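You operate a simulated robot arm through the tools that you are given. There is no shell and no other tool.

You run a simulated two-armed robot. Do the job below in one go: nothing can be reset, and whatever is moved stays where it is left.

Task
Put the red test card that says "Iron 2.5 mm" from the top of the wide white belt on the left part of the middle line belt and the red test card marked "Iron 3.0 mm" on the shelf under the long steel table by the wall. Fetch the cream carton from the low shelf of the wide belt and set it on the left part of the middle line belt. Take the pack labelled "Brown rice" from the top of the wide white belt and put it on the top of the middle line belt. Put the pouch labelled "Red lentils" from the top of the wide white belt on the top of the steel table at the narrow belt and the pouch that says "Pasta twists" on the right part of the middle line belt. Put the blue block from the top of the wide white belt on the left part of the middle line belt. The order is free. Set down upright: cream carton, pack, blue block.

Only the result counts: the job must be done as asked and must still hold three seconds after the hand-in. Knocking over, shifting, dropping, spilling or breaking anything else fails it.

Robot
Two 7-joint arms with two-finger parallel grippers on one trunk, on a base that drives. Base frame: it is fixed to the floor where the robot stands at the start and does not move with it; the origin is under the middle of the robot, x ahead of it, y to its left, z up. Lengths are in m, angles in degrees, forces in N, time in s.
The left shoulder is at the start at [0.077, 0.182, 1.062], the right one opposite. With the tool pointing down near the work surface each hand reaches from about 0.32 to 0.76 m from the robot's upright axis, wherever it stands, measured 20 degrees to its own side. Places, roughly: blue block (6x6x7 cm) [-2, -1.3, 0.8]; cream carton [-3.5, -0.5, 0.25]; green pouch, orange pouch, yellow pouch [-2.25, -1.25, 0.75]; left part of the middle line belt [-2.2, -3.8, 0.8]; long purple sample pack, long teal sample pack [-2.75, -1.25, 0.75]; red test card [-3.25, -0.25, 0.75]; right part of the middle line belt [-1.4, -4.5, 0.8]; shelf under the long steel table by the wall [-5.7, -0.7, 0.4]; top of the middle line belt [-1.8, -4.1, 0.8]; top of the steel table at the narrow belt [-4.7, -1.6, 0.8]. Payload 3.91 kg a hand.
Tool frame (each hand has its own): the origin (TCP) lies between the finger pads and is the grasp point; the fingertips stand 0.03 m ahead of it; z points along the fingers, y is the line along which they close. Largest opening 0.11 m; finger width 0.02, thickness 0.01; the body of the gripper, 0.048 by 0.112 m, starts 0.055 m behind the TCP.
Orientation is that of the tool frame in the base frame, as [roll, pitch, yaw] about the fixed x, y, z axes, in that order (R = Rz(yaw) Ry(pitch) Rx(roll)). With the fingers straight down and closing along the base's y, the tool's x points along the base's -x, its y along +y and its z along -z.

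Tools
- The arms move only by the tool apply_moves. It takes "left_steps", "right_steps" or both (then of equal length, played together; a hand with none holds still); each is a list of rows, each a list of 3 entries, a list of its own where there are three numbers: the shift along the base's x, y, z in mm, then the turn, a rotation vector about the base's x, y, z in degrees, then the gripper command, from -1 (shut) to 1 (fully open), values between in proportion. In form: [[[x, y, z], [rx, ry, rz], hand], ...]. A call has 1 to 20 rows; each row shifts and turns the commanded pose from where the row before left it. Rows are played at 5 a second. More than 0.05 m and 8.6 degrees between two rows, or a gripper value outside its range, and nothing of the call is played. Where a pose cannot be reached the arm comes as near as it can. A force on the tool above 40 N (or 10 N above the force at the start of the call, whichever is more), or a blocked arm, ends the call early, and 0.2 s more pass. Each finger travels about 0.072 m/s and halts on what it meets, pressing with about 21 N; the grip force reading is that of the motor and also rises with nothing between the fingers. The clock runs only during rows and for 0.2 s after the last one: add rows that do not move to give the fingers time. It gives the time, the measured TCP pose, the force on the tool (base axes), the opening and the grip force at its end, in the units of the frame above (readings bear some noise), with the torque about the TCP (base axes, N m) and any sound that the robot's microphone picked up.
- Cameras (640 x 400 px; columns grow to the right, rows downward): "scene" is now at [0.2197, -0.0198, 1.2374]; the picture's right is [-0.24, -0.97, 0.00], its down [-0.64, 0.16, -0.75] and it looks along [0.73, -0.18, -0.66] (base axes); focal length 214 px, centre (320, 200). "left" rides on the left gripper at [0.073, -0.017, -0.103] in its tool frame; the picture's right is [0.23, 0.97, 0.00], its down [-0.76, 0.18, -0.62] and it looks along [-0.61, 0.14, 0.78] (tool axes); focal length 222 px, centre (320, 200). "right" rides on the right gripper at [0.072, 0.017, -0.103] in its tool frame; the picture's right is [-0.23, 0.97, 0.00], its down [-0.76, -0.18, -0.62] and it looks along [-0.61, -0.14, 0.78] (tool axes); focal length 222 px, centre (320, 200). There is no depth. A picture from a camera that has moved, and an enlarged one, comes with that camera's place and axes in the base frame and with its lens.
- snapshot(camera): a new picture of that camera. It takes no simulated time.
- slide_trunk(by): slides the trunk up (or, below 0, down) by that many m; the arms and the scene camera ride with it, the base frame stays. It gives what a move gives, with no picture.
- steer(legs): drives the robot by 1 to 6 legs, each [ahead, left, turn to the left] in m, m and degrees, along the robot's own axes; the way and the turn of a leg run together, so that a leg with both is an arc; at most 1.5 m and 180 degrees a leg. The arms and the cameras ride along, it lands a little off, and it stops where it bumps. It gives what a move gives.
- pan_tilt(pan, tilt): turns the head with the scene camera to pan (to the left, within 80 degrees either way) and tilt (down, from -29 to 69), counted from straight ahead of the robot. It gives what a move gives.
- enlarge(camera, box): a new picture of the part [left, top, right, bottom] of that camera's present view, enlarged. It takes no simulated time.
- hand_in(): hands the job in; it is judged then, once.

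Places have to be worked out from the pictures, the camera data and where the tool is seen. Open the grippers and draw the arms clear of the work before you hand the job in, unless the task says otherwise.

The tools are called after "Call:" as a command line: name --argument value ..., lists and objects as JSON in quotes. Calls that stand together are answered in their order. apply_moves: Moves the arms, as the interface text tells. Its arguments: {"type":"object","properties":{"left_steps":{"type":"array"},"right_steps":{"type":"array"}},"required":[]} The other tools are called the same way: slide_trunk (by) slides the trunk up or down; steer (legs) drives the base; pan_tilt (pan, tilt) turns the head that bears the scene camera; snapshot (camera) takes a picture; enlarge (camera, box) takes an enlarged picture of a part of a camera's view; hand_in () hands the job in.

At the start:

```text
time_s: 0.0
left_eef_pos: [0.4755, 0.1492, 1.0267]
left_orientation: [-180.0, 0.0, -179.8]
left_contact_force: [0.1, -0.3, 1.1]
left_wrist_torque: [-0.02, 0.01, 0.01]
left_width: 0.1101
left_grasp_force: 0.0
right_eef_pos: [0.3236, -0.1717, 1.1141]
right_orientation: [180.0, 0.1, 179.9]
right_contact_force: [0.0, 0.5, -0.2]
right_wrist_torque: [0.01, -0.01, 0.02]
right_width: 0.11
right_grasp_force: 0.1
trunk travel left (down, up): [-0.325, 0.189]
robot x, y, heading: [0.0023, 0.0015, -0.0]
head pan, tilt: [-14.2, 41.0]
```

scene: 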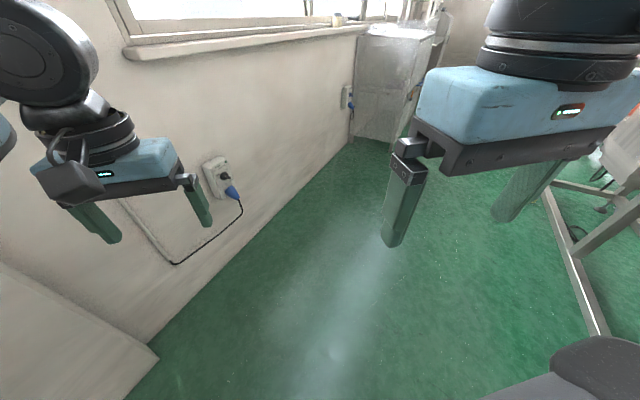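
right: 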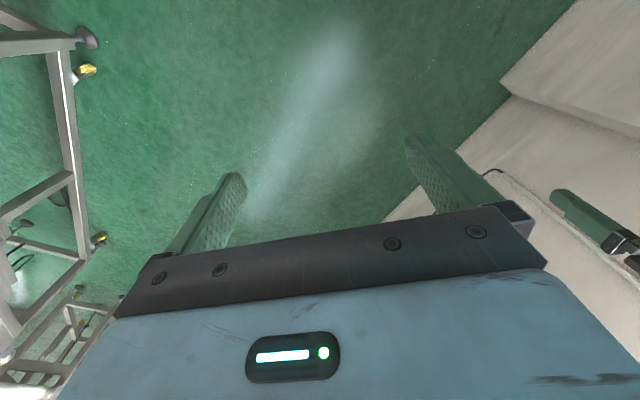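
left: 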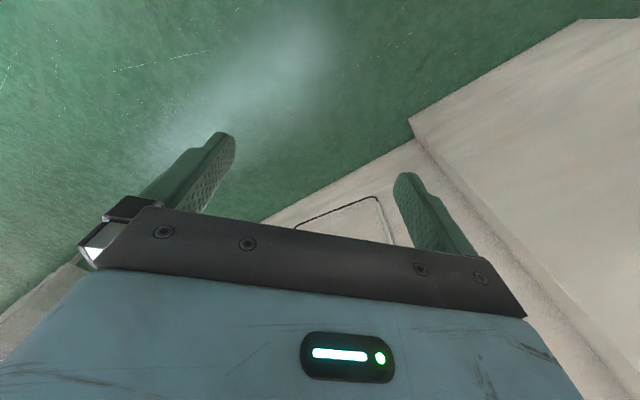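

I start by looking around: the work lies behind and to the right of the robot, so I turn the head to the right first.

Call:
pan_tilt --pan -80 --tilt 20

Call:
snapshot --camera "scene"

```text
time_s: 1.4
left_eef_pos: [0.4752, 0.1503, 1.0263]
left_orientation: [180.0, -0.1, -180.0]
left_contact_force: [0.5, 0.4, 0.2]
left_wrist_torque: [-0.03, 0.01, 0.0]
left_width: 0.11
left_grasp_force: 0.0
right_eef_pos: [0.3234, -0.1704, 1.1123]
right_orientation: [179.9, 0.1, 179.9]
right_contact_force: [-0.8, -0.4, 0.1]
right_wrist_torque: [0.03, 0.01, 0.02]
right_width: 0.1103
right_grasp_force: 0.1
trunk travel left (down, up): [-0.325, 0.189]
robot x, y, heading: [0.0009, -0.0022, 0.0]
head pan, tilt: [-80.0, 20.0]
```

```text
taken
camera scene: at [0.1542, -0.0909, 1.2703], right [-0.98, -0.17, 0.0], down [-0.06, 0.34, -0.94], along [0.16, -0.93, -0.34], focal length 214 px, centre (320, 200)
```

scene: 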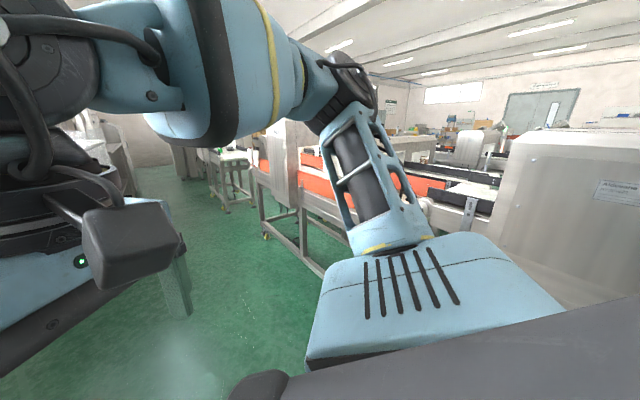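

The right arm blocks much of the view; I look left too before turning the base.

Call:
pan_tilt --pan 80 --tilt 30

Call:
snapshot --camera "scene"

```text
time_s: 3.8
left_eef_pos: [0.476, 0.1497, 1.0272]
left_orientation: [-180.0, 0.0, 179.9]
left_contact_force: [-0.1, 0.8, 0.0]
left_wrist_torque: [-0.01, 0.01, 0.01]
left_width: 0.1101
left_grasp_force: 0.0
right_eef_pos: [0.3272, -0.1735, 1.1089]
right_orientation: [-179.6, 0.2, 179.5]
right_contact_force: [53.2, 4.7, -61.4]
right_wrist_torque: [-2.56, 0.55, -2.21]
right_width: 0.1103
right_grasp_force: 0.0
trunk travel left (down, up): [-0.325, 0.189]
robot x, y, heading: [-0.0012, 0.0051, -0.1]
head pan, tilt: [80.0, 30.0]
```

```text
taken
camera scene: at [0.2273, 0.0174, 1.2561], right [0.18, -0.98, 0.0], down [-0.47, -0.09, -0.88], along [0.86, 0.16, -0.48], focal length 214 px, centre (320, 200)
```

scene: 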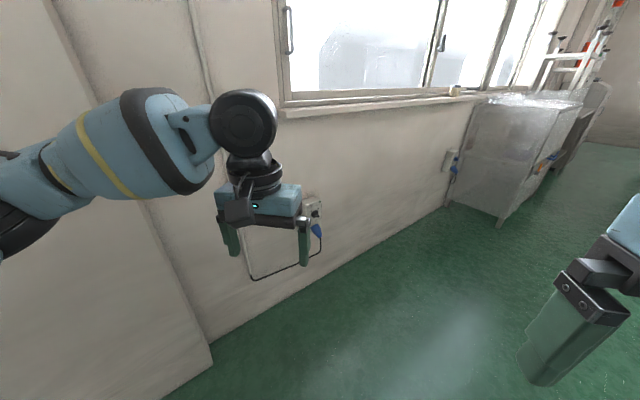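

The right hand reads a strong force, so the head seems to be pressing on the right gripper; I ease the head back to the centre and re-check before moving anything else.

Call:
pan_tilt --pan 0 --tilt 30

Call:
snapshot --camera "scene"

```text
time_s: 5.4
left_eef_pos: [0.4765, 0.1493, 1.0268]
left_orientation: [-179.9, 0.0, -179.9]
left_contact_force: [0.0, 0.8, 0.4]
left_wrist_torque: [0.06, 0.01, 0.01]
left_width: 0.11
left_grasp_force: 0.0
right_eef_pos: [0.3232, -0.1705, 1.1129]
right_orientation: [179.8, 0.1, 179.9]
right_contact_force: [-0.8, 0.3, 0.9]
right_wrist_torque: [0.0, -0.01, -0.01]
right_width: 0.1099
right_grasp_force: 0.1
trunk travel left (down, up): [-0.325, 0.189]
robot x, y, heading: [0.0009, -0.0048, 0.2]
head pan, tilt: [0.0, 30.0]
```

```text
taken
camera scene: at [0.2284, 0.0008, 1.2543], right [0.0, -1.0, 0.0], down [-0.5, 0.0, -0.87], along [0.87, 0.0, -0.5], focal length 214 px, centre (320, 200)
```

scene: 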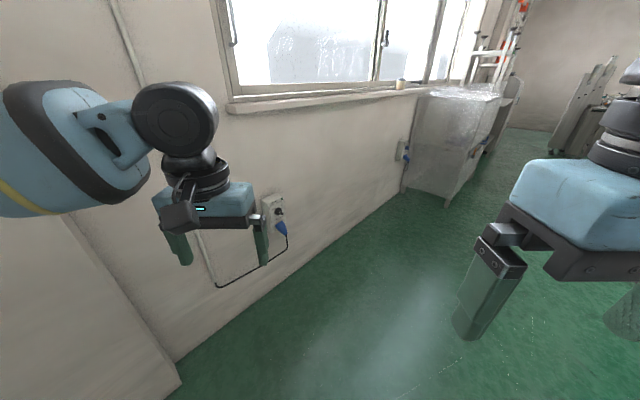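

The head is free again (forces back to zero). I move the right hand forward and outward away from the head, and tuck the left one a bit.

Call:
apply_moves --right_steps '[[[30, -20, -20], [0, 0, 0], 1], [[30, -20, -20], [0, 0, 0], 1], [[30, -20, -20], [0, 0, 0], 1], [[20, -20, -20], [0, 0, 0], 1]]' --left_steps '[[[-10, 25, 0], [0, 0, 0], 1], [[-10, 25, 0], [0, 0, 0], 1], [[-10, 25, 0], [0, 0, 0], 1], [[-10, 20, 0], [0, 0, 0], 1]]'

Call:
pan_tilt --pan -75 --tilt 15

Call:
snapshot --camera "scene"

Call:
pan_tilt --pan 75 --tilt 25

Call:
snapshot --camera "scene"

```text
time_s: 6.4
left_eef_pos: [0.436, 0.244, 1.0253]
left_orientation: [-179.9, 0.1, -179.9]
left_contact_force: [-0.5, -0.7, 0.6]
left_wrist_torque: [-0.01, 0.02, 0.01]
left_width: 0.1099
left_grasp_force: 0.0
right_eef_pos: [0.4338, -0.2517, 1.0343]
right_orientation: [180.0, 0.2, 179.9]
right_contact_force: [-0.1, 0.0, 0.3]
right_wrist_torque: [0.03, 0.0, -0.01]
right_width: 0.1102
right_grasp_force: 0.0
trunk travel left (down, up): [-0.325, 0.189]
robot x, y, heading: [0.001, -0.0024, 0.1]
head pan, tilt: [0.0, 30.0]
```

```text
time_s: 7.8
left_eef_pos: [0.4362, 0.2438, 1.0251]
left_orientation: [179.9, 0.1, -179.9]
left_contact_force: [1.5, -0.1, 0.2]
left_wrist_torque: [0.0, -0.01, 0.02]
left_width: 0.11
left_grasp_force: 0.0
right_eef_pos: [0.4341, -0.2519, 1.0344]
right_orientation: [179.9, 0.0, 179.9]
right_contact_force: [-0.1, -0.3, -0.3]
right_wrist_torque: [0.05, 0.02, 0.01]
right_width: 0.1099
right_grasp_force: 0.1
trunk travel left (down, up): [-0.325, 0.189]
robot x, y, heading: [0.0018, 0.0028, 0.1]
head pan, tilt: [-75.0, 15.0]
```

```text
taken
camera scene: at [0.1622, -0.0894, 1.2784], right [-0.97, -0.26, 0.0], down [-0.07, 0.25, -0.97], along [0.25, -0.93, -0.26], focal length 214 px, centre (320, 200)
```

scene: 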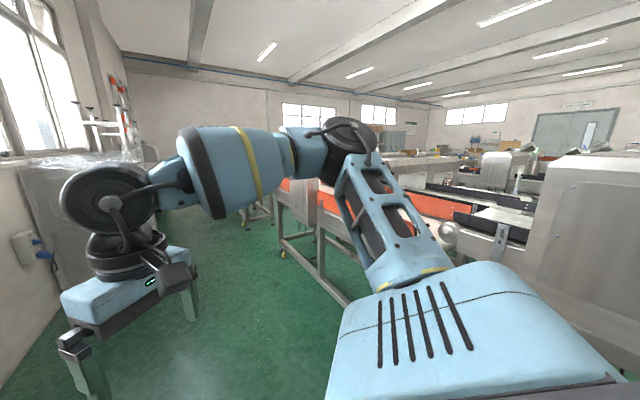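

```text
time_s: 10.2
left_eef_pos: [0.4362, 0.2455, 1.0239]
left_orientation: [-180.0, 0.0, -180.0]
left_contact_force: [-0.6, 0.9, 0.3]
left_wrist_torque: [0.0, 0.03, 0.02]
left_width: 0.1101
left_grasp_force: 0.1
right_eef_pos: [0.4339, -0.2525, 1.0347]
right_orientation: [-180.0, 0.1, 179.9]
right_contact_force: [0.6, 0.1, -0.1]
right_wrist_torque: [0.01, 0.0, 0.0]
right_width: 0.11
right_grasp_force: 0.1
trunk travel left (down, up): [-0.325, 0.189]
robot x, y, heading: [-0.0007, -0.0018, 0.2]
head pan, tilt: [75.0, 25.0]
```

```text
taken
camera scene: at [0.1618, 0.0898, 1.2622], right [0.97, -0.26, 0.0], down [-0.11, -0.41, -0.91], along [0.23, 0.88, -0.42], focal length 214 px, centre (320, 200)
```

scene: 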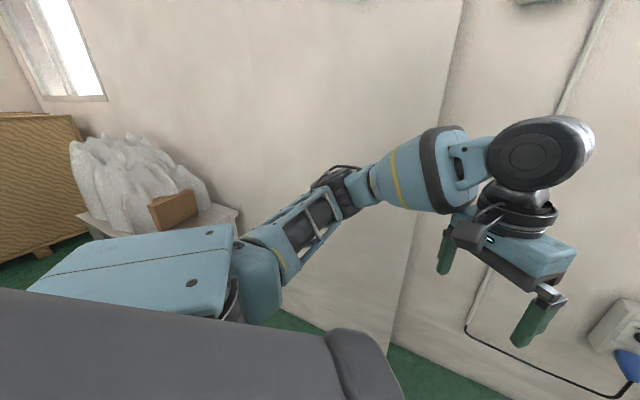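

The wall is to my left, and the line is to my right and behind. There is about 0.9 m of free floor around the robot, so I turn right in place in steps, looking each time.

Call:
steer --legs '[[0, 0, -80]]'

Call:
pan_tilt --pan 0 --tilt 20

Call:
snapshot --camera "scene"

Call:
pan_tilt --pan -60 --tilt 20

Call:
snapshot --camera "scene"

```text
time_s: 14.0
left_eef_pos: [0.3161, -0.3865, 1.0249]
left_orientation: [-180.0, -0.1, 100.2]
left_contact_force: [-0.5, 0.5, -0.4]
left_wrist_torque: [-0.01, -0.01, 0.0]
left_width: 0.1101
left_grasp_force: 0.0
right_eef_pos: [-0.1723, -0.4705, 1.0351]
right_orientation: [-179.9, 0.0, 100.0]
right_contact_force: [-0.4, -0.3, 0.7]
right_wrist_torque: [0.0, 0.01, -0.04]
right_width: 0.1102
right_grasp_force: 0.1
trunk travel left (down, up): [-0.325, 0.189]
robot x, y, heading: [0.0004, 0.0004, -79.9]
head pan, tilt: [75.0, 25.0]
```

```text
time_s: 15.5
left_eef_pos: [0.3158, -0.3865, 1.0255]
left_orientation: [180.0, 0.0, 100.0]
left_contact_force: [0.2, 0.0, -0.2]
left_wrist_torque: [0.0, -0.04, 0.01]
left_width: 0.1101
left_grasp_force: 0.0
right_eef_pos: [-0.1727, -0.4719, 1.0343]
right_orientation: [-180.0, 0.1, 99.9]
right_contact_force: [-0.1, -0.1, 0.1]
right_wrist_torque: [-0.05, 0.02, -0.02]
right_width: 0.1101
right_grasp_force: 0.0
trunk travel left (down, up): [-0.325, 0.189]
robot x, y, heading: [-0.0003, 0.0012, -80.1]
head pan, tilt: [0.0, 20.0]
```

```text
taken
camera scene: at [0.0395, -0.2275, 1.2703], right [-0.98, -0.17, 0.0], down [-0.06, 0.34, -0.94], along [0.16, -0.93, -0.34], focal length 214 px, centre (320, 200)
```

scene: 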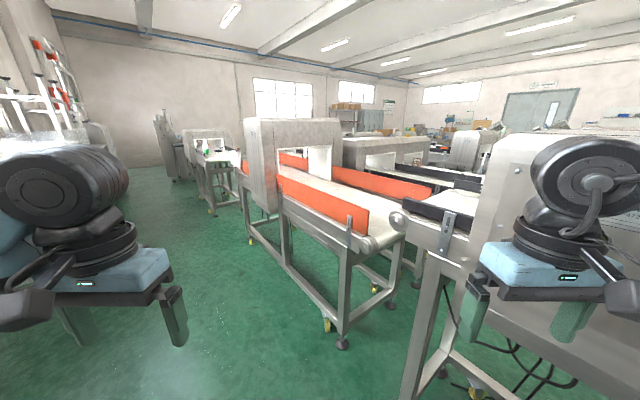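

```text
time_s: 16.8
left_eef_pos: [0.316, -0.387, 1.0254]
left_orientation: [180.0, 0.1, 100.2]
left_contact_force: [-0.1, -0.2, 0.5]
left_wrist_torque: [0.0, -0.01, -0.01]
left_width: 0.1098
left_grasp_force: 0.0
right_eef_pos: [-0.1719, -0.4707, 1.0343]
right_orientation: [-180.0, 0.2, 99.9]
right_contact_force: [0.0, 0.1, -0.8]
right_wrist_torque: [-0.01, -0.02, -0.01]
right_width: 0.1098
right_grasp_force: 0.2
trunk travel left (down, up): [-0.325, 0.189]
robot x, y, heading: [-0.0046, 0.003, -80.1]
head pan, tilt: [-60.0, 20.0]
```

```text
taken
camera scene: at [-0.048, -0.1957, 1.2703], right [-0.64, 0.77, 0.0], down [0.26, 0.22, -0.94], along [-0.72, -0.6, -0.34], focal length 214 px, centre (320, 200)
```

scene: 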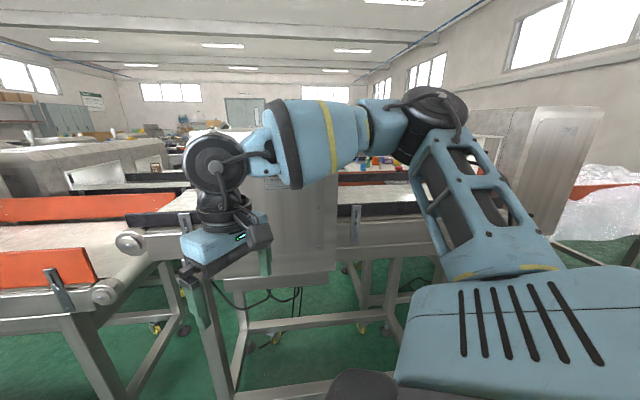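

There's a machine line just ahead on the right; I turn further to face it squarely and see the belts beyond.

Call:
steer --legs '[[0, 0, -55]]'

Call:
pan_tilt --pan 0 --tilt 15

Call:
snapshot --camera "scene"

Call:
pan_tilt --pan -60 --tilt 15

Call:
snapshot --camera "scene"

```text
time_s: 19.7
left_eef_pos: [-0.145, -0.4775, 1.0249]
left_orientation: [-180.0, 0.0, 43.9]
left_contact_force: [0.3, 0.7, 0.1]
left_wrist_torque: [0.01, -0.02, -0.01]
left_width: 0.11
left_grasp_force: 0.0
right_eef_pos: [-0.4875, -0.1194, 1.0346]
right_orientation: [-180.0, 0.1, 43.8]
right_contact_force: [0.6, 0.6, -0.2]
right_wrist_torque: [0.0, -0.01, 0.03]
right_width: 0.1101
right_grasp_force: 0.0
trunk travel left (down, up): [-0.325, 0.189]
robot x, y, heading: [-0.0002, 0.0013, -136.0]
head pan, tilt: [-60.0, 20.0]
```

```text
time_s: 21.0
left_eef_pos: [-0.1451, -0.4767, 1.0244]
left_orientation: [179.9, 0.0, 43.9]
left_contact_force: [0.1, 0.0, 1.0]
left_wrist_torque: [0.0, 0.0, -0.02]
left_width: 0.1098
left_grasp_force: 0.1
right_eef_pos: [-0.4868, -0.118, 1.0344]
right_orientation: [180.0, 0.1, 43.9]
right_contact_force: [-0.3, -0.3, 0.4]
right_wrist_torque: [-0.01, 0.0, 0.0]
right_width: 0.1101
right_grasp_force: 0.1
trunk travel left (down, up): [-0.325, 0.189]
robot x, y, heading: [0.0011, 0.0013, -136.3]
head pan, tilt: [0.0, 15.0]
```

```text
taken
camera scene: at [-0.1683, -0.1599, 1.2784], right [-0.69, 0.72, 0.0], down [0.19, 0.18, -0.97], along [-0.7, -0.67, -0.26], focal length 214 px, centre (320, 200)
```

scene: 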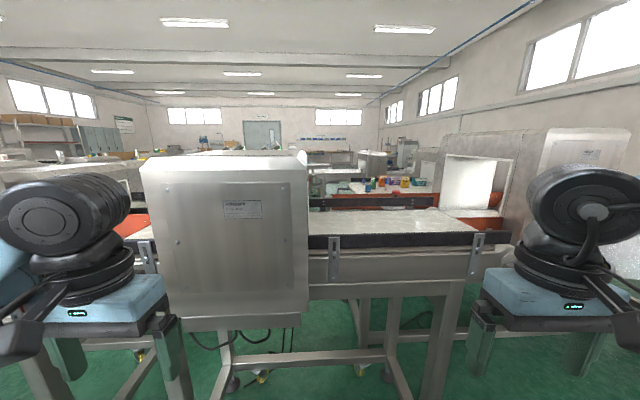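

```text
time_s: 22.3
left_eef_pos: [-0.1453, -0.4776, 1.0252]
left_orientation: [-179.9, 0.0, 43.9]
left_contact_force: [-1.2, 0.2, -0.5]
left_wrist_torque: [0.05, 0.04, 0.0]
left_width: 0.1099
left_grasp_force: 0.1
right_eef_pos: [-0.4873, -0.1175, 1.0342]
right_orientation: [180.0, 0.2, 43.8]
right_contact_force: [0.1, 0.1, 0.6]
right_wrist_torque: [0.01, -0.02, -0.01]
right_width: 0.11
right_grasp_force: 0.1
trunk travel left (down, up): [-0.325, 0.189]
robot x, y, heading: [-0.0002, 0.0016, -136.2]
head pan, tilt: [-60.0, 15.0]
```

```text
taken
camera scene: at [-0.1906, -0.0694, 1.2785], right [0.28, 0.96, 0.0], down [0.25, -0.07, -0.97], along [-0.93, 0.27, -0.26], focal length 214 px, centre (320, 200)
```

scene: 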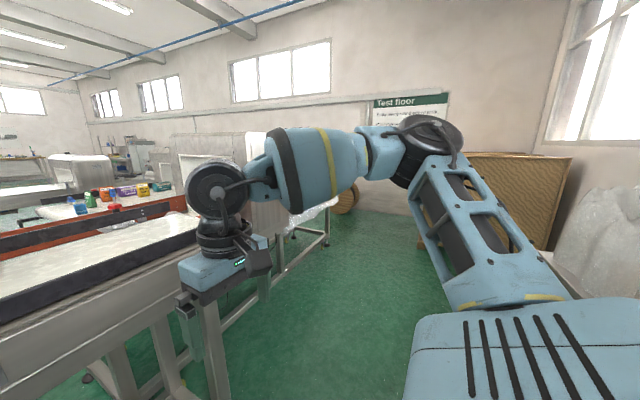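

The first line stands about 1.05 m ahead, its right end about 2.3 m to my right; the wide belt with the products is beyond it. I drive sideways to the right along the line and look again.

Call:
steer --legs '[[0, -1.4, 0]]'

Call:
snapshot --camera "scene"

Call:
pan_tilt --pan 0 --tilt 20

Call:
snapshot --camera "scene"

```text
time_s: 34.7
left_eef_pos: [-1.1109, 0.5352, 1.0251]
left_orientation: [-180.0, 0.1, 43.4]
left_contact_force: [-0.1, 0.9, 0.0]
left_wrist_torque: [0.03, 0.01, 0.02]
left_width: 0.1101
left_grasp_force: 0.1
right_eef_pos: [-1.4488, 0.8982, 1.0343]
right_orientation: [180.0, 0.1, 43.1]
right_contact_force: [-0.4, -0.1, -0.8]
right_wrist_torque: [0.01, -0.01, 0.0]
right_width: 0.1099
right_grasp_force: 0.1
trunk travel left (down, up): [-0.325, 0.189]
robot x, y, heading: [-0.9585, 1.0127, -136.9]
head pan, tilt: [-60.0, 15.0]
```

```text
taken
camera scene: at [-1.1517, 0.9444, 1.2785], right [0.29, 0.96, 0.0], down [0.25, -0.07, -0.97], along [-0.92, 0.28, -0.26], focal length 214 px, centre (320, 200)
```

scene: 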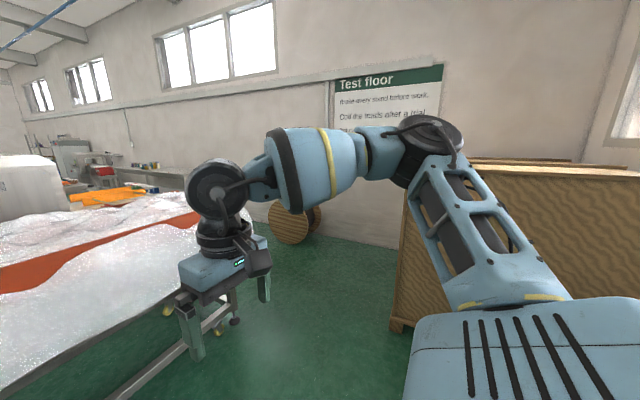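

```text
time_s: 36.0
left_eef_pos: [-1.1115, 0.5348, 1.0255]
left_orientation: [-180.0, 0.0, 43.3]
left_contact_force: [0.9, 0.0, 0.2]
left_wrist_torque: [0.02, 0.01, 0.05]
left_width: 0.1101
left_grasp_force: 0.1
right_eef_pos: [-1.4481, 0.8976, 1.0349]
right_orientation: [180.0, 0.1, 43.1]
right_contact_force: [0.1, 0.1, -0.3]
right_wrist_torque: [-0.01, -0.04, 0.0]
right_width: 0.1101
right_grasp_force: 0.0
trunk travel left (down, up): [-0.325, 0.189]
robot x, y, heading: [-0.9617, 1.012, -136.9]
head pan, tilt: [0.0, 20.0]
```

```text
taken
camera scene: at [-1.1302, 0.8537, 1.2703], right [-0.68, 0.73, 0.0], down [0.25, 0.23, -0.94], along [-0.69, -0.64, -0.34], focal length 214 px, centre (320, 200)
```

scene: 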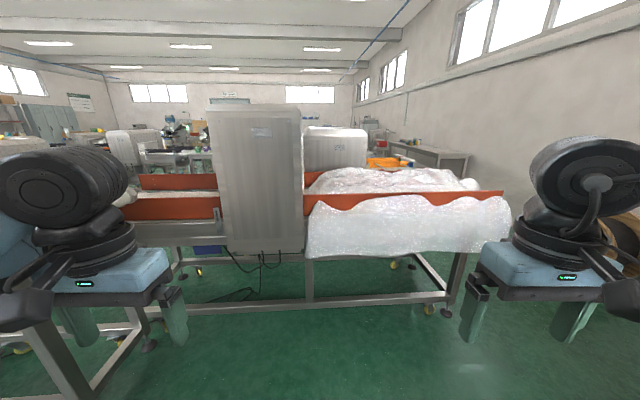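

The bubble-wrapped module ends about 1 m to my right at about 1.4–1.9 m ahead; a cardboard stack stands right-behind. I raise the trunk a bit for clearance, then go right, turn and drive through the gap.

Call:
slide_trunk --by 0.1

Call:
steer --legs '[[0.1, -0.55, 0], [0, 0, -37]]'

Call:
snapshot --camera "scene"

Call:
pan_tilt --pan 40 --tilt 25

Call:
snapshot --camera "scene"

```text
time_s: 37.3
left_eef_pos: [-1.1118, 0.5351, 1.125]
left_orientation: [-179.9, -0.1, 43.3]
left_contact_force: [0.0, 0.0, -0.3]
left_wrist_torque: [0.0, -0.04, 0.04]
left_width: 0.1098
left_grasp_force: 0.1
right_eef_pos: [-1.4506, 0.8982, 1.1346]
right_orientation: [180.0, 0.0, 43.0]
right_contact_force: [0.0, -0.9, 0.0]
right_wrist_torque: [-0.01, 0.01, 0.03]
right_width: 0.1103
right_grasp_force: 0.0
trunk travel left (down, up): [-0.425, 0.089]
robot x, y, heading: [-0.9627, 1.0142, -136.7]
head pan, tilt: [0.0, 20.0]
```

```text
time_s: 44.4
left_eef_pos: [-1.8165, 1.0593, 1.1255]
left_orientation: [180.0, 0.0, 6.0]
left_contact_force: [-0.1, -1.0, -0.3]
left_wrist_torque: [0.03, 0.04, -0.02]
left_width: 0.11
left_grasp_force: 0.1
right_eef_pos: [-1.866, 1.5518, 1.1343]
right_orientation: [180.0, 0.1, 5.7]
right_contact_force: [-0.6, -0.3, 0.1]
right_wrist_torque: [0.01, 0.0, -0.01]
right_width: 0.1101
right_grasp_force: 0.0
trunk travel left (down, up): [-0.425, 0.089]
robot x, y, heading: [-1.4073, 1.3483, -174.1]
head pan, tilt: [0.0, 20.0]
```

```text
taken
camera scene: at [-1.603, 1.3276, 1.3796], right [-0.1, 0.99, 0.0], down [0.34, 0.04, -0.94], along [-0.93, -0.1, -0.34], focal length 214 px, centre (320, 200)
```

scene: 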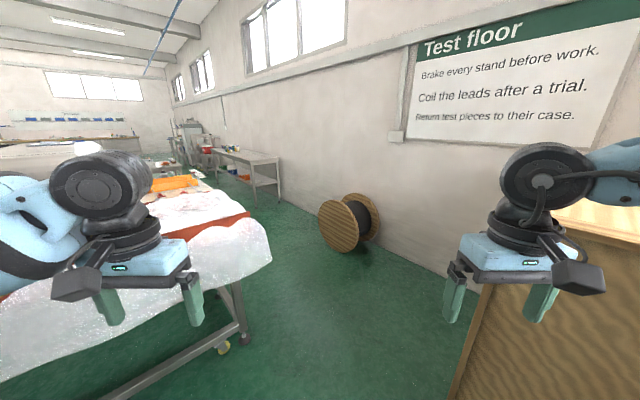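

```text
time_s: 45.5
left_eef_pos: [-1.817, 1.059, 1.1256]
left_orientation: [180.0, -0.1, 6.0]
left_contact_force: [1.3, 0.2, 0.5]
left_wrist_torque: [0.0, -0.01, 0.0]
left_width: 0.1098
left_grasp_force: 0.1
right_eef_pos: [-1.8659, 1.5528, 1.1341]
right_orientation: [180.0, 0.1, 5.8]
right_contact_force: [0.1, -0.8, -0.8]
right_wrist_torque: [-0.01, 0.01, 0.01]
right_width: 0.11
right_grasp_force: 0.1
trunk travel left (down, up): [-0.425, 0.089]
robot x, y, heading: [-1.408, 1.3444, -174.2]
head pan, tilt: [40.0, 25.0]
```

```text
taken
camera scene: at [-1.5746, 1.271, 1.3715], right [-0.72, 0.7, 0.0], down [0.29, 0.3, -0.91], along [-0.63, -0.65, -0.42], focal length 214 px, centre (320, 200)
```

scene: 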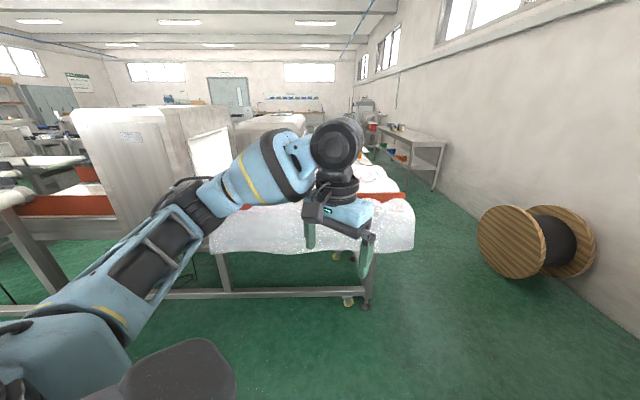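

The gap between the wrapped module's end and the cable reel is about 1 m wide. I drive ahead through it and then turn to face along the aisle.

Call:
steer --legs '[[1.45, 0, 0], [0, 0, 37]]'

Call:
pan_tilt --pan 0 --tilt 25

Call:
snapshot --camera "scene"

Call:
pan_tilt --pan 50 --tilt 25

Call:
snapshot --camera "scene"

```text
time_s: 54.6
left_eef_pos: [-3.0282, 0.7172, 1.1249]
left_orientation: [180.0, 0.0, 43.3]
left_contact_force: [0.0, 0.7, 0.0]
left_wrist_torque: [0.02, -0.01, 0.0]
left_width: 0.1098
left_grasp_force: 0.0
right_eef_pos: [-3.3659, 1.0802, 1.135]
right_orientation: [180.0, 0.2, 43.1]
right_contact_force: [0.1, 0.3, 0.5]
right_wrist_torque: [0.03, 0.03, -0.01]
right_width: 0.1101
right_grasp_force: 0.2
trunk travel left (down, up): [-0.425, 0.089]
robot x, y, heading: [-2.8788, 1.1927, -136.8]
head pan, tilt: [40.0, 25.0]
```

```text
time_s: 55.6
left_eef_pos: [-3.0277, 0.7162, 1.1249]
left_orientation: [180.0, 0.0, 43.3]
left_contact_force: [-0.6, 0.1, 0.3]
left_wrist_torque: [-0.01, -0.04, 0.0]
left_width: 0.1103
left_grasp_force: 0.0
right_eef_pos: [-3.366, 1.0805, 1.1343]
right_orientation: [-179.9, 0.0, 43.0]
right_contact_force: [-0.4, 0.0, -0.3]
right_wrist_torque: [-0.03, -0.01, 0.05]
right_width: 0.1098
right_grasp_force: 0.0
trunk travel left (down, up): [-0.425, 0.089]
robot x, y, heading: [-2.8792, 1.194, -137.0]
head pan, tilt: [0.0, 25.0]
```

```text
taken
camera scene: at [-3.0195, 1.0621, 1.3715], right [-0.69, 0.73, 0.0], down [0.31, 0.29, -0.91], along [-0.66, -0.62, -0.42], focal length 214 px, centre (320, 200)
```

scene: 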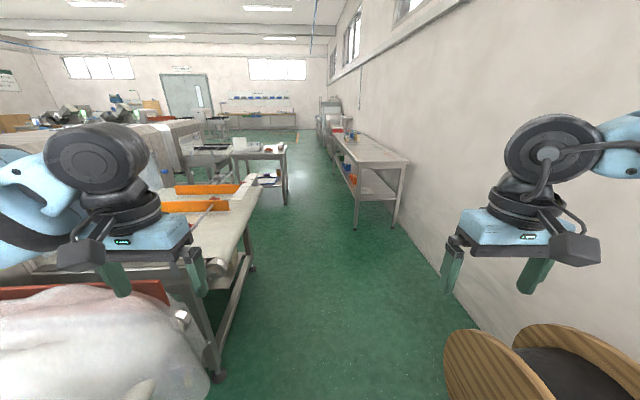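

```text
time_s: 56.8
left_eef_pos: [-3.0283, 0.7164, 1.1246]
left_orientation: [180.0, -0.1, 43.3]
left_contact_force: [-0.5, -0.1, 0.4]
left_wrist_torque: [-0.01, 0.02, -0.01]
left_width: 0.11
left_grasp_force: 0.0
right_eef_pos: [-3.3665, 1.0806, 1.136]
right_orientation: [-180.0, 0.1, 43.0]
right_contact_force: [0.0, 0.5, -0.1]
right_wrist_torque: [-0.01, -0.01, 0.02]
right_width: 0.11
right_grasp_force: 0.0
trunk travel left (down, up): [-0.425, 0.089]
robot x, y, heading: [-2.8748, 1.1956, -136.5]
head pan, tilt: [50.0, 25.0]
```

```text
taken
camera scene: at [-2.9474, 1.0333, 1.3715], right [-1.0, -0.06, 0.0], down [-0.02, 0.42, -0.91], along [0.05, -0.9, -0.42], focal length 214 px, centre (320, 200)
```

scene: 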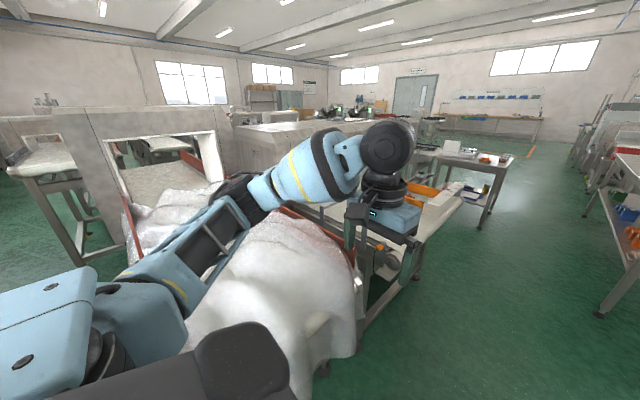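

I'm now at the end of the aisle: the long steel table by the wall is ahead on the right, the wide belt's end is ahead-left, and the steel table beyond. I drive ahead along the aisle and look left over the belt.

Call:
steer --legs '[[1.0, 0, 0]]'

Call:
pan_tilt --pan 70 --tilt 35

Call:
snapshot --camera "scene"

Call:
pan_tilt --pan 20 --tilt 30

Call:
snapshot --camera "scene"

```text
time_s: 62.1
left_eef_pos: [-3.7681, 0.0234, 1.1252]
left_orientation: [-179.9, 0.0, 43.2]
left_contact_force: [-0.3, 0.0, -0.4]
left_wrist_torque: [0.02, 0.0, 0.01]
left_width: 0.1102
left_grasp_force: 0.1
right_eef_pos: [-4.1058, 0.3875, 1.1351]
right_orientation: [180.0, 0.1, 43.1]
right_contact_force: [0.5, 0.0, -0.5]
right_wrist_torque: [0.01, 0.03, -0.01]
right_width: 0.1099
right_grasp_force: 0.1
trunk travel left (down, up): [-0.425, 0.089]
robot x, y, heading: [-3.6162, 0.4995, -136.7]
head pan, tilt: [50.0, 25.0]
```

```text
time_s: 62.9
left_eef_pos: [-3.7671, 0.024, 1.1254]
left_orientation: [-180.0, -0.1, 43.2]
left_contact_force: [0.1, -0.6, 0.4]
left_wrist_torque: [-0.03, -0.03, 0.01]
left_width: 0.1102
left_grasp_force: 0.1
right_eef_pos: [-4.1053, 0.3858, 1.1356]
right_orientation: [180.0, 0.0, 43.1]
right_contact_force: [0.6, -0.2, 0.0]
right_wrist_torque: [-0.02, -0.01, 0.04]
right_width: 0.1099
right_grasp_force: 0.1
trunk travel left (down, up): [-0.425, 0.089]
robot x, y, heading: [-3.6152, 0.5008, -136.7]
head pan, tilt: [70.0, 35.0]
```

```text
taken
camera scene: at [-3.657, 0.3507, 1.3558], right [-0.92, -0.39, 0.0], down [-0.23, 0.53, -0.82], along [0.32, -0.75, -0.57], focal length 214 px, centre (320, 200)
```

scene: 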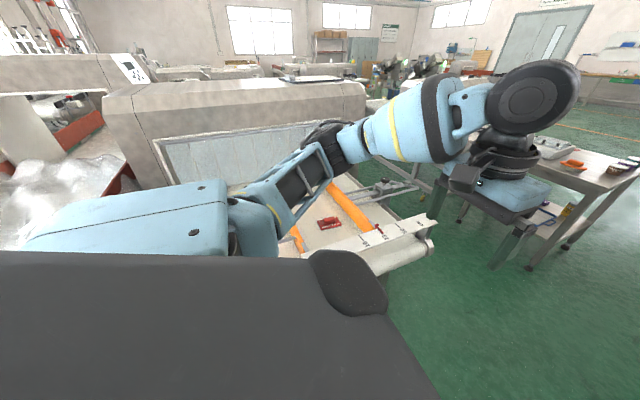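

```text
time_s: 64.1
left_eef_pos: [-3.7677, 0.0246, 1.1248]
left_orientation: [-179.9, 0.0, 43.2]
left_contact_force: [-0.1, -0.3, 0.1]
left_wrist_torque: [0.01, 0.02, -0.03]
left_width: 0.11
left_grasp_force: 0.1
right_eef_pos: [-4.1055, 0.387, 1.1341]
right_orientation: [180.0, 0.1, 43.1]
right_contact_force: [-0.3, -0.4, -1.3]
right_wrist_torque: [0.03, 0.0, -0.01]
right_width: 0.1098
right_grasp_force: 0.0
trunk travel left (down, up): [-0.425, 0.089]
robot x, y, heading: [-3.6165, 0.4998, -136.6]
head pan, tilt: [20.0, 30.0]
```

```text
taken
camera scene: at [-3.7324, 0.3509, 1.3635], right [-0.89, 0.45, 0.0], down [0.23, 0.45, -0.87], along [-0.39, -0.77, -0.5], focal length 214 px, centre (320, 200)
```

scene: 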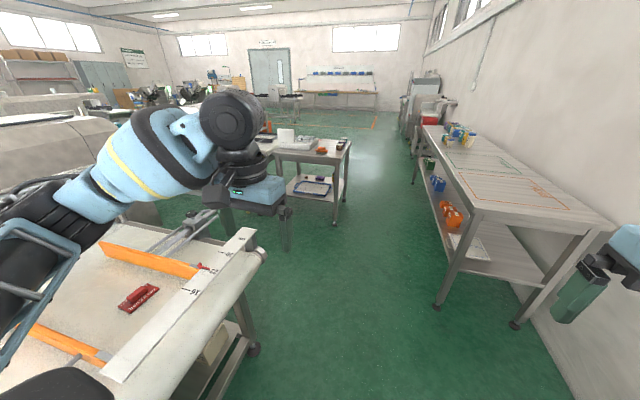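

The wide belt's end shows a red test card between orange guards, and another one further; I turn left to face the belt end.

Call:
steer --legs '[[0, 0, 90]]'

Call:
pan_tilt --pan 0 --tilt 40

Call:
snapshot --camera "scene"

Call:
pan_tilt --pan -30 --tilt 30

Call:
snapshot --camera "scene"

```text
time_s: 68.3
left_eef_pos: [-3.137, 0.3611, 1.1262]
left_orientation: [180.0, -0.1, 134.6]
left_contact_force: [-0.4, 0.3, -0.7]
left_wrist_torque: [0.01, 0.0, 0.03]
left_width: 0.1097
left_grasp_force: 0.2
right_eef_pos: [-3.4922, 0.0149, 1.1352]
right_orientation: [179.9, 0.1, 134.5]
right_contact_force: [-1.0, 0.4, -0.1]
right_wrist_torque: [-0.01, 0.02, 0.01]
right_width: 0.11
right_grasp_force: 0.0
trunk travel left (down, up): [-0.425, 0.089]
robot x, y, heading: [-3.6166, 0.4997, -45.8]
head pan, tilt: [20.0, 30.0]
```

```text
time_s: 69.2
left_eef_pos: [-3.1372, 0.3605, 1.1248]
left_orientation: [-179.9, -0.1, 134.7]
left_contact_force: [-0.1, 0.5, 0.0]
left_wrist_torque: [-0.03, 0.04, 0.03]
left_width: 0.11
left_grasp_force: 0.1
right_eef_pos: [-3.492, 0.0139, 1.1347]
right_orientation: [179.9, 0.1, 134.4]
right_contact_force: [0.2, 0.3, -0.4]
right_wrist_torque: [0.02, -0.03, 0.01]
right_width: 0.1101
right_grasp_force: 0.0
trunk travel left (down, up): [-0.425, 0.089]
robot x, y, heading: [-3.6162, 0.501, -45.5]
head pan, tilt: [0.0, 40.0]
```

```text
taken
camera scene: at [-3.4871, 0.3682, 1.3482], right [-0.71, -0.7, 0.0], down [-0.45, 0.46, -0.77], along [0.54, -0.55, -0.64], focal length 214 px, centre (320, 200)
```

scene: 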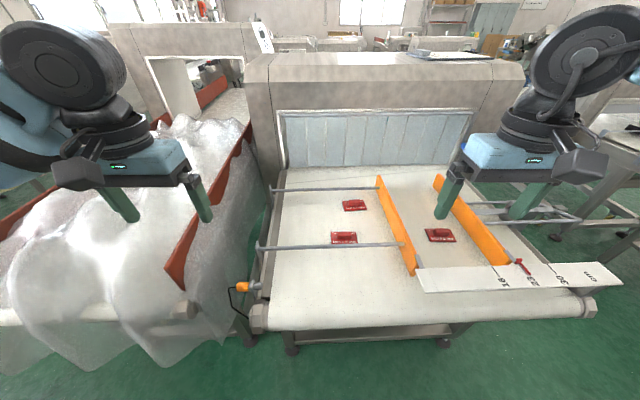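

```text
time_s: 70.1
left_eef_pos: [-3.1376, 0.3601, 1.1257]
left_orientation: [-180.0, 0.0, 134.6]
left_contact_force: [-0.3, 0.2, -0.4]
left_wrist_torque: [0.02, 0.02, 0.02]
left_width: 0.1096
left_grasp_force: 0.0
right_eef_pos: [-3.4921, 0.0145, 1.1344]
right_orientation: [180.0, 0.1, 134.4]
right_contact_force: [-0.3, 0.3, -0.1]
right_wrist_torque: [0.02, 0.02, 0.0]
right_width: 0.11
right_grasp_force: 0.0
trunk travel left (down, up): [-0.425, 0.089]
robot x, y, heading: [-3.6141, 0.4993, -45.5]
head pan, tilt: [-30.0, 30.0]
```

```text
taken
camera scene: at [-3.5239, 0.3412, 1.3635], right [-0.97, -0.25, 0.0], down [-0.13, 0.48, -0.87], along [0.22, -0.84, -0.5], focal length 214 px, centre (320, 200)
```

scene: 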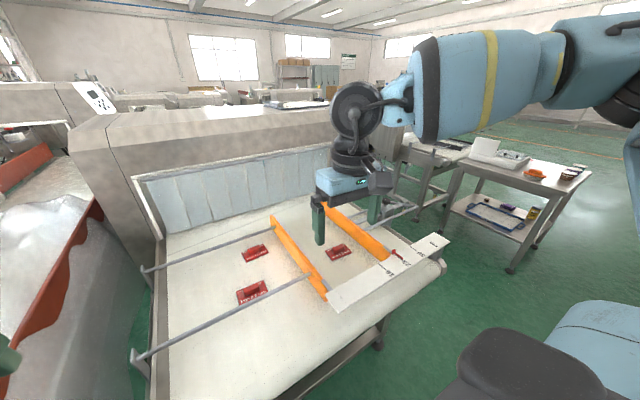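

Three red test cards lie on the belt; I enlarge to read their labels.

Call:
pan_tilt --pan 0 --tilt 45

Call:
enlarge --camera "scene" --box '[310, 150, 470, 250]'

Call:
enlarge --camera "scene" --box '[230, 100, 620, 340]'

```text
time_s: 71.1
left_eef_pos: [-3.1377, 0.3605, 1.1259]
left_orientation: [179.9, 0.0, 134.6]
left_contact_force: [0.0, -0.6, 0.4]
left_wrist_torque: [-0.04, -0.05, -0.03]
left_width: 0.1102
left_grasp_force: 0.0
right_eef_pos: [-3.4926, 0.0137, 1.1348]
right_orientation: [-179.9, 0.0, 134.4]
right_contact_force: [0.3, 0.1, -1.0]
right_wrist_torque: [-0.01, 0.02, 0.02]
right_width: 0.1099
right_grasp_force: 0.0
trunk travel left (down, up): [-0.425, 0.089]
robot x, y, heading: [-3.6155, 0.4962, -45.6]
head pan, tilt: [0.0, 45.0]
```

```text
4.00 times, centred on (390, 200) of scene
camera zoom: at [-3.4898, 0.3706, 1.341], right [-0.71, -0.7, 0.0], down [-0.5, 0.5, -0.71], along [0.5, -0.5, -0.71], focal length 858 px, centre (40, 200)
```

zoom: 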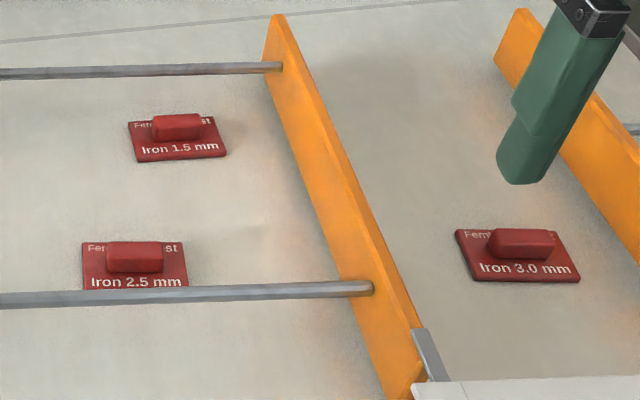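

```text
1.64 times, centred on (425, 220) of scene
camera zoom: at [-3.4898, 0.3706, 1.341], right [-0.71, -0.7, 0.0], down [-0.5, 0.5, -0.71], along [0.5, -0.5, -0.71], focal length 352 px, centre (148, 167)
```

zoom: 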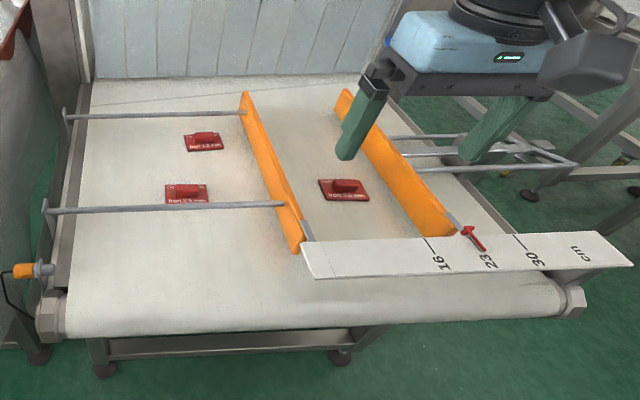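

Labels are clear: left-near "Iron 2.5 mm", left-far "Iron 1.5 mm" (leave it), right "Iron 3.0 mm". I check how far my own base protrudes before closing in on the belt.

Call:
pan_tilt --pan 0 --tilt 69

Call:
snapshot --camera "scene"

Call:
snapshot --camera "right"

Call:
snapshot --camera "left"

```text
time_s: 72.0
left_eef_pos: [-3.1367, 0.3607, 1.126]
left_orientation: [-180.0, 0.0, 134.6]
left_contact_force: [-0.2, -0.4, -0.1]
left_wrist_torque: [0.02, 0.0, -0.04]
left_width: 0.1101
left_grasp_force: 0.0
right_eef_pos: [-3.4922, 0.0149, 1.1353]
right_orientation: [180.0, 0.1, 134.4]
right_contact_force: [-0.5, -0.3, -0.1]
right_wrist_torque: [0.0, -0.02, 0.02]
right_width: 0.1102
right_grasp_force: 0.0
trunk travel left (down, up): [-0.425, 0.089]
robot x, y, heading: [-3.618, 0.496, -45.7]
head pan, tilt: [0.0, 68.8]
```

```text
taken
camera scene: at [-3.5075, 0.3888, 1.3121], right [-0.71, -0.7, 0.0], down [-0.65, 0.66, -0.36], along [0.25, -0.26, -0.93], focal length 214 px, centre (320, 200)
```

scene: 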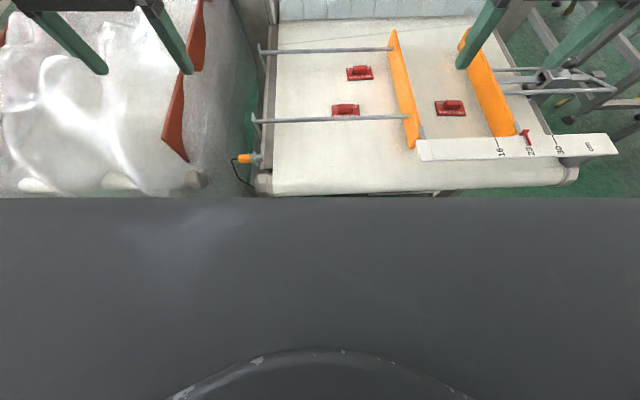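

```text
taken
camera right: at [-3.5289, 0.0771, 1.2372], right [0.85, 0.52, 0.0], down [0.41, -0.67, 0.62], along [0.32, -0.53, -0.78], focal length 222 px, centre (320, 200)
```

right: 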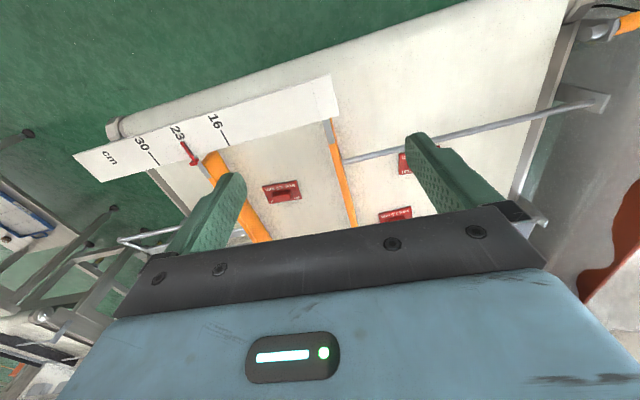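

```text
taken
camera left: at [-3.1995, 0.3996, 1.2288], right [0.53, 0.85, 0.0], down [0.66, -0.42, 0.62], along [0.53, -0.33, -0.78], focal length 222 px, centre (320, 200)
```

left: 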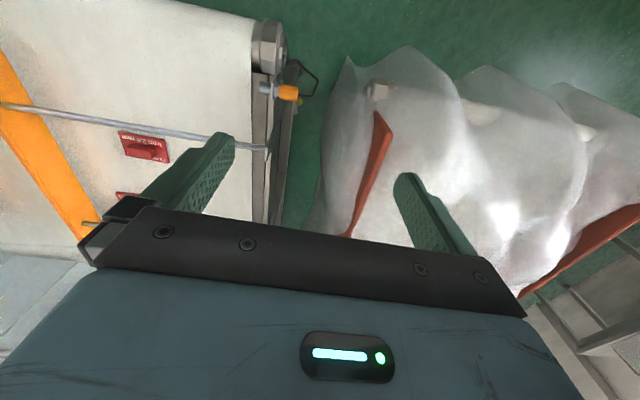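

The gray body in view is near the camera at this tilt; I take a view at moderate tilt to see where my base's front edge is on the floor.

Call:
pan_tilt --pan 0 --tilt 50

Call:
snapshot --camera "scene"

Call:
enlarge --camera "right" --box '[220, 130, 440, 250]'

```text
time_s: 72.8
left_eef_pos: [-3.1366, 0.3612, 1.1244]
left_orientation: [-180.0, 0.1, 134.6]
left_contact_force: [0.2, -0.4, 0.1]
left_wrist_torque: [-0.01, 0.01, -0.02]
left_width: 0.1099
left_grasp_force: 0.0
right_eef_pos: [-3.4926, 0.0143, 1.1333]
right_orientation: [-180.0, 0.1, 134.4]
right_contact_force: [-0.1, 0.4, 1.2]
right_wrist_torque: [0.0, 0.01, 0.01]
right_width: 0.1101
right_grasp_force: 0.1
trunk travel left (down, up): [-0.425, 0.089]
robot x, y, heading: [-3.6153, 0.5052, -45.5]
head pan, tilt: [0.0, 50.0]
```

```text
taken
camera scene: at [-3.4927, 0.3738, 1.334], right [-0.71, -0.7, 0.0], down [-0.54, 0.55, -0.64], along [0.45, -0.46, -0.77], focal length 214 px, centre (320, 200)
```

scene: 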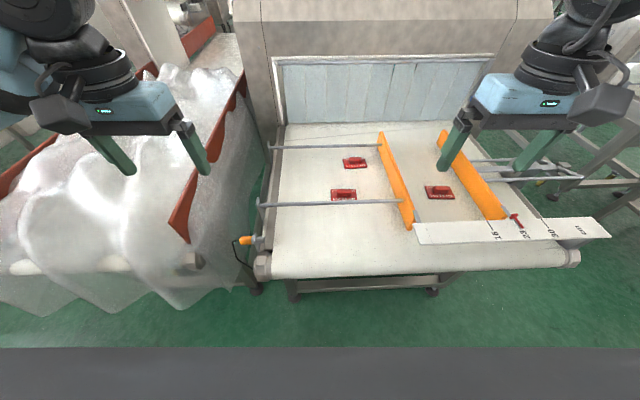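

```text
2.91 times, centred on (330, 190) of right
camera zoom: at [-3.5288, 0.0771, 1.2372], right [0.85, 0.52, 0.0], down [0.41, -0.67, 0.62], along [0.32, -0.53, -0.78], focal length 646 px, centre (291, 229)
```

zoom: 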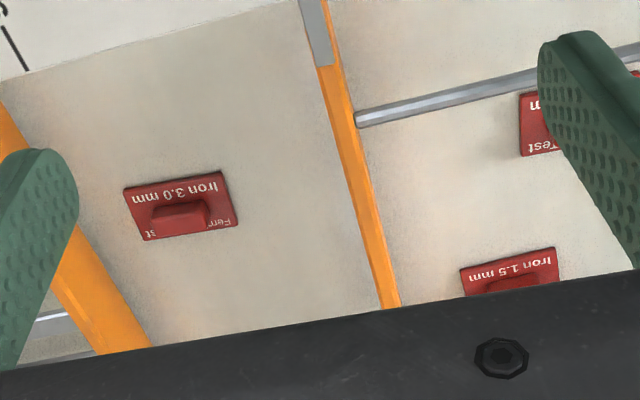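

The base front lies within about 0.28 m of the axis and the belt roller about 0.4 m away, feet at 0.54 m. I shift right 0.23 m and a little ahead so each hand faces its card.

Call:
steer --legs '[[0, -0.23, 0], [0.07, 0, 0]]'

Call:
snapshot --camera "scene"

Call:
snapshot --camera "right"

Call:
snapshot --camera "left"

```text
time_s: 76.0
left_eef_pos: [-3.2513, 0.1504, 1.1256]
left_orientation: [180.0, 0.0, 134.9]
left_contact_force: [0.0, -0.8, -1.1]
left_wrist_torque: [0.03, 0.0, 0.01]
left_width: 0.1099
left_grasp_force: 0.0
right_eef_pos: [-3.6039, -0.1962, 1.1348]
right_orientation: [-180.0, 0.1, 134.7]
right_contact_force: [-0.3, 0.4, -0.6]
right_wrist_torque: [0.01, 0.04, 0.01]
right_width: 0.1101
right_grasp_force: 0.0
trunk travel left (down, up): [-0.425, 0.089]
robot x, y, heading: [-3.7311, 0.2892, -45.3]
head pan, tilt: [0.0, 50.0]
```

```text
taken
camera scene: at [-3.6061, 0.1626, 1.334], right [-0.71, -0.7, 0.0], down [-0.54, 0.54, -0.64], along [0.45, -0.46, -0.77], focal length 214 px, centre (320, 200)
```

scene: 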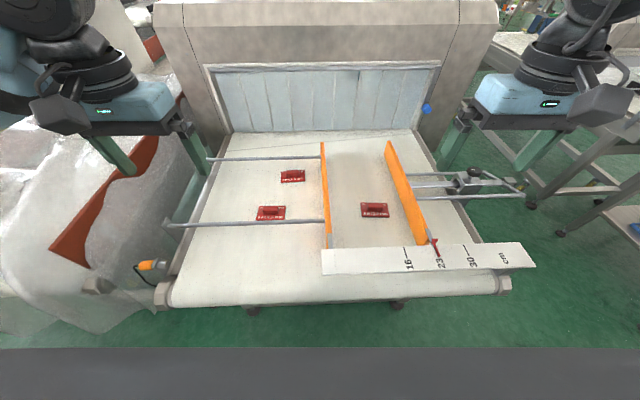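

```text
taken
camera right: at [-3.6412, -0.1341, 1.2371], right [0.85, 0.52, 0.0], down [0.41, -0.67, 0.62], along [0.33, -0.53, -0.78], focal length 222 px, centre (320, 200)
```

right: 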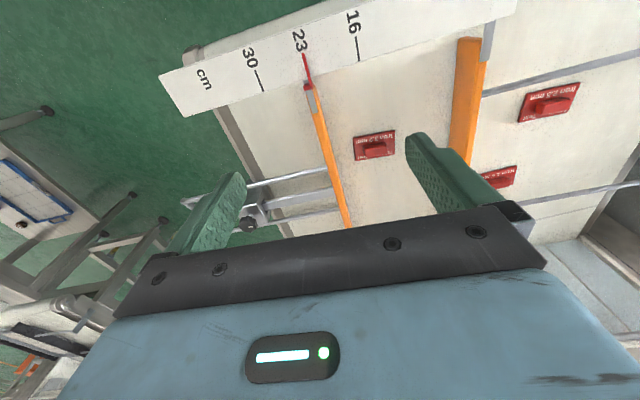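

```text
taken
camera left: at [-3.313, 0.1896, 1.2287], right [0.53, 0.85, 0.0], down [0.66, -0.42, 0.62], along [0.53, -0.33, -0.78], focal length 222 px, centre (320, 200)
```

left: 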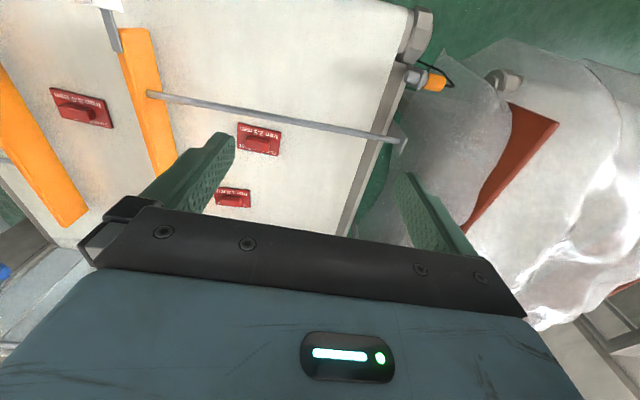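

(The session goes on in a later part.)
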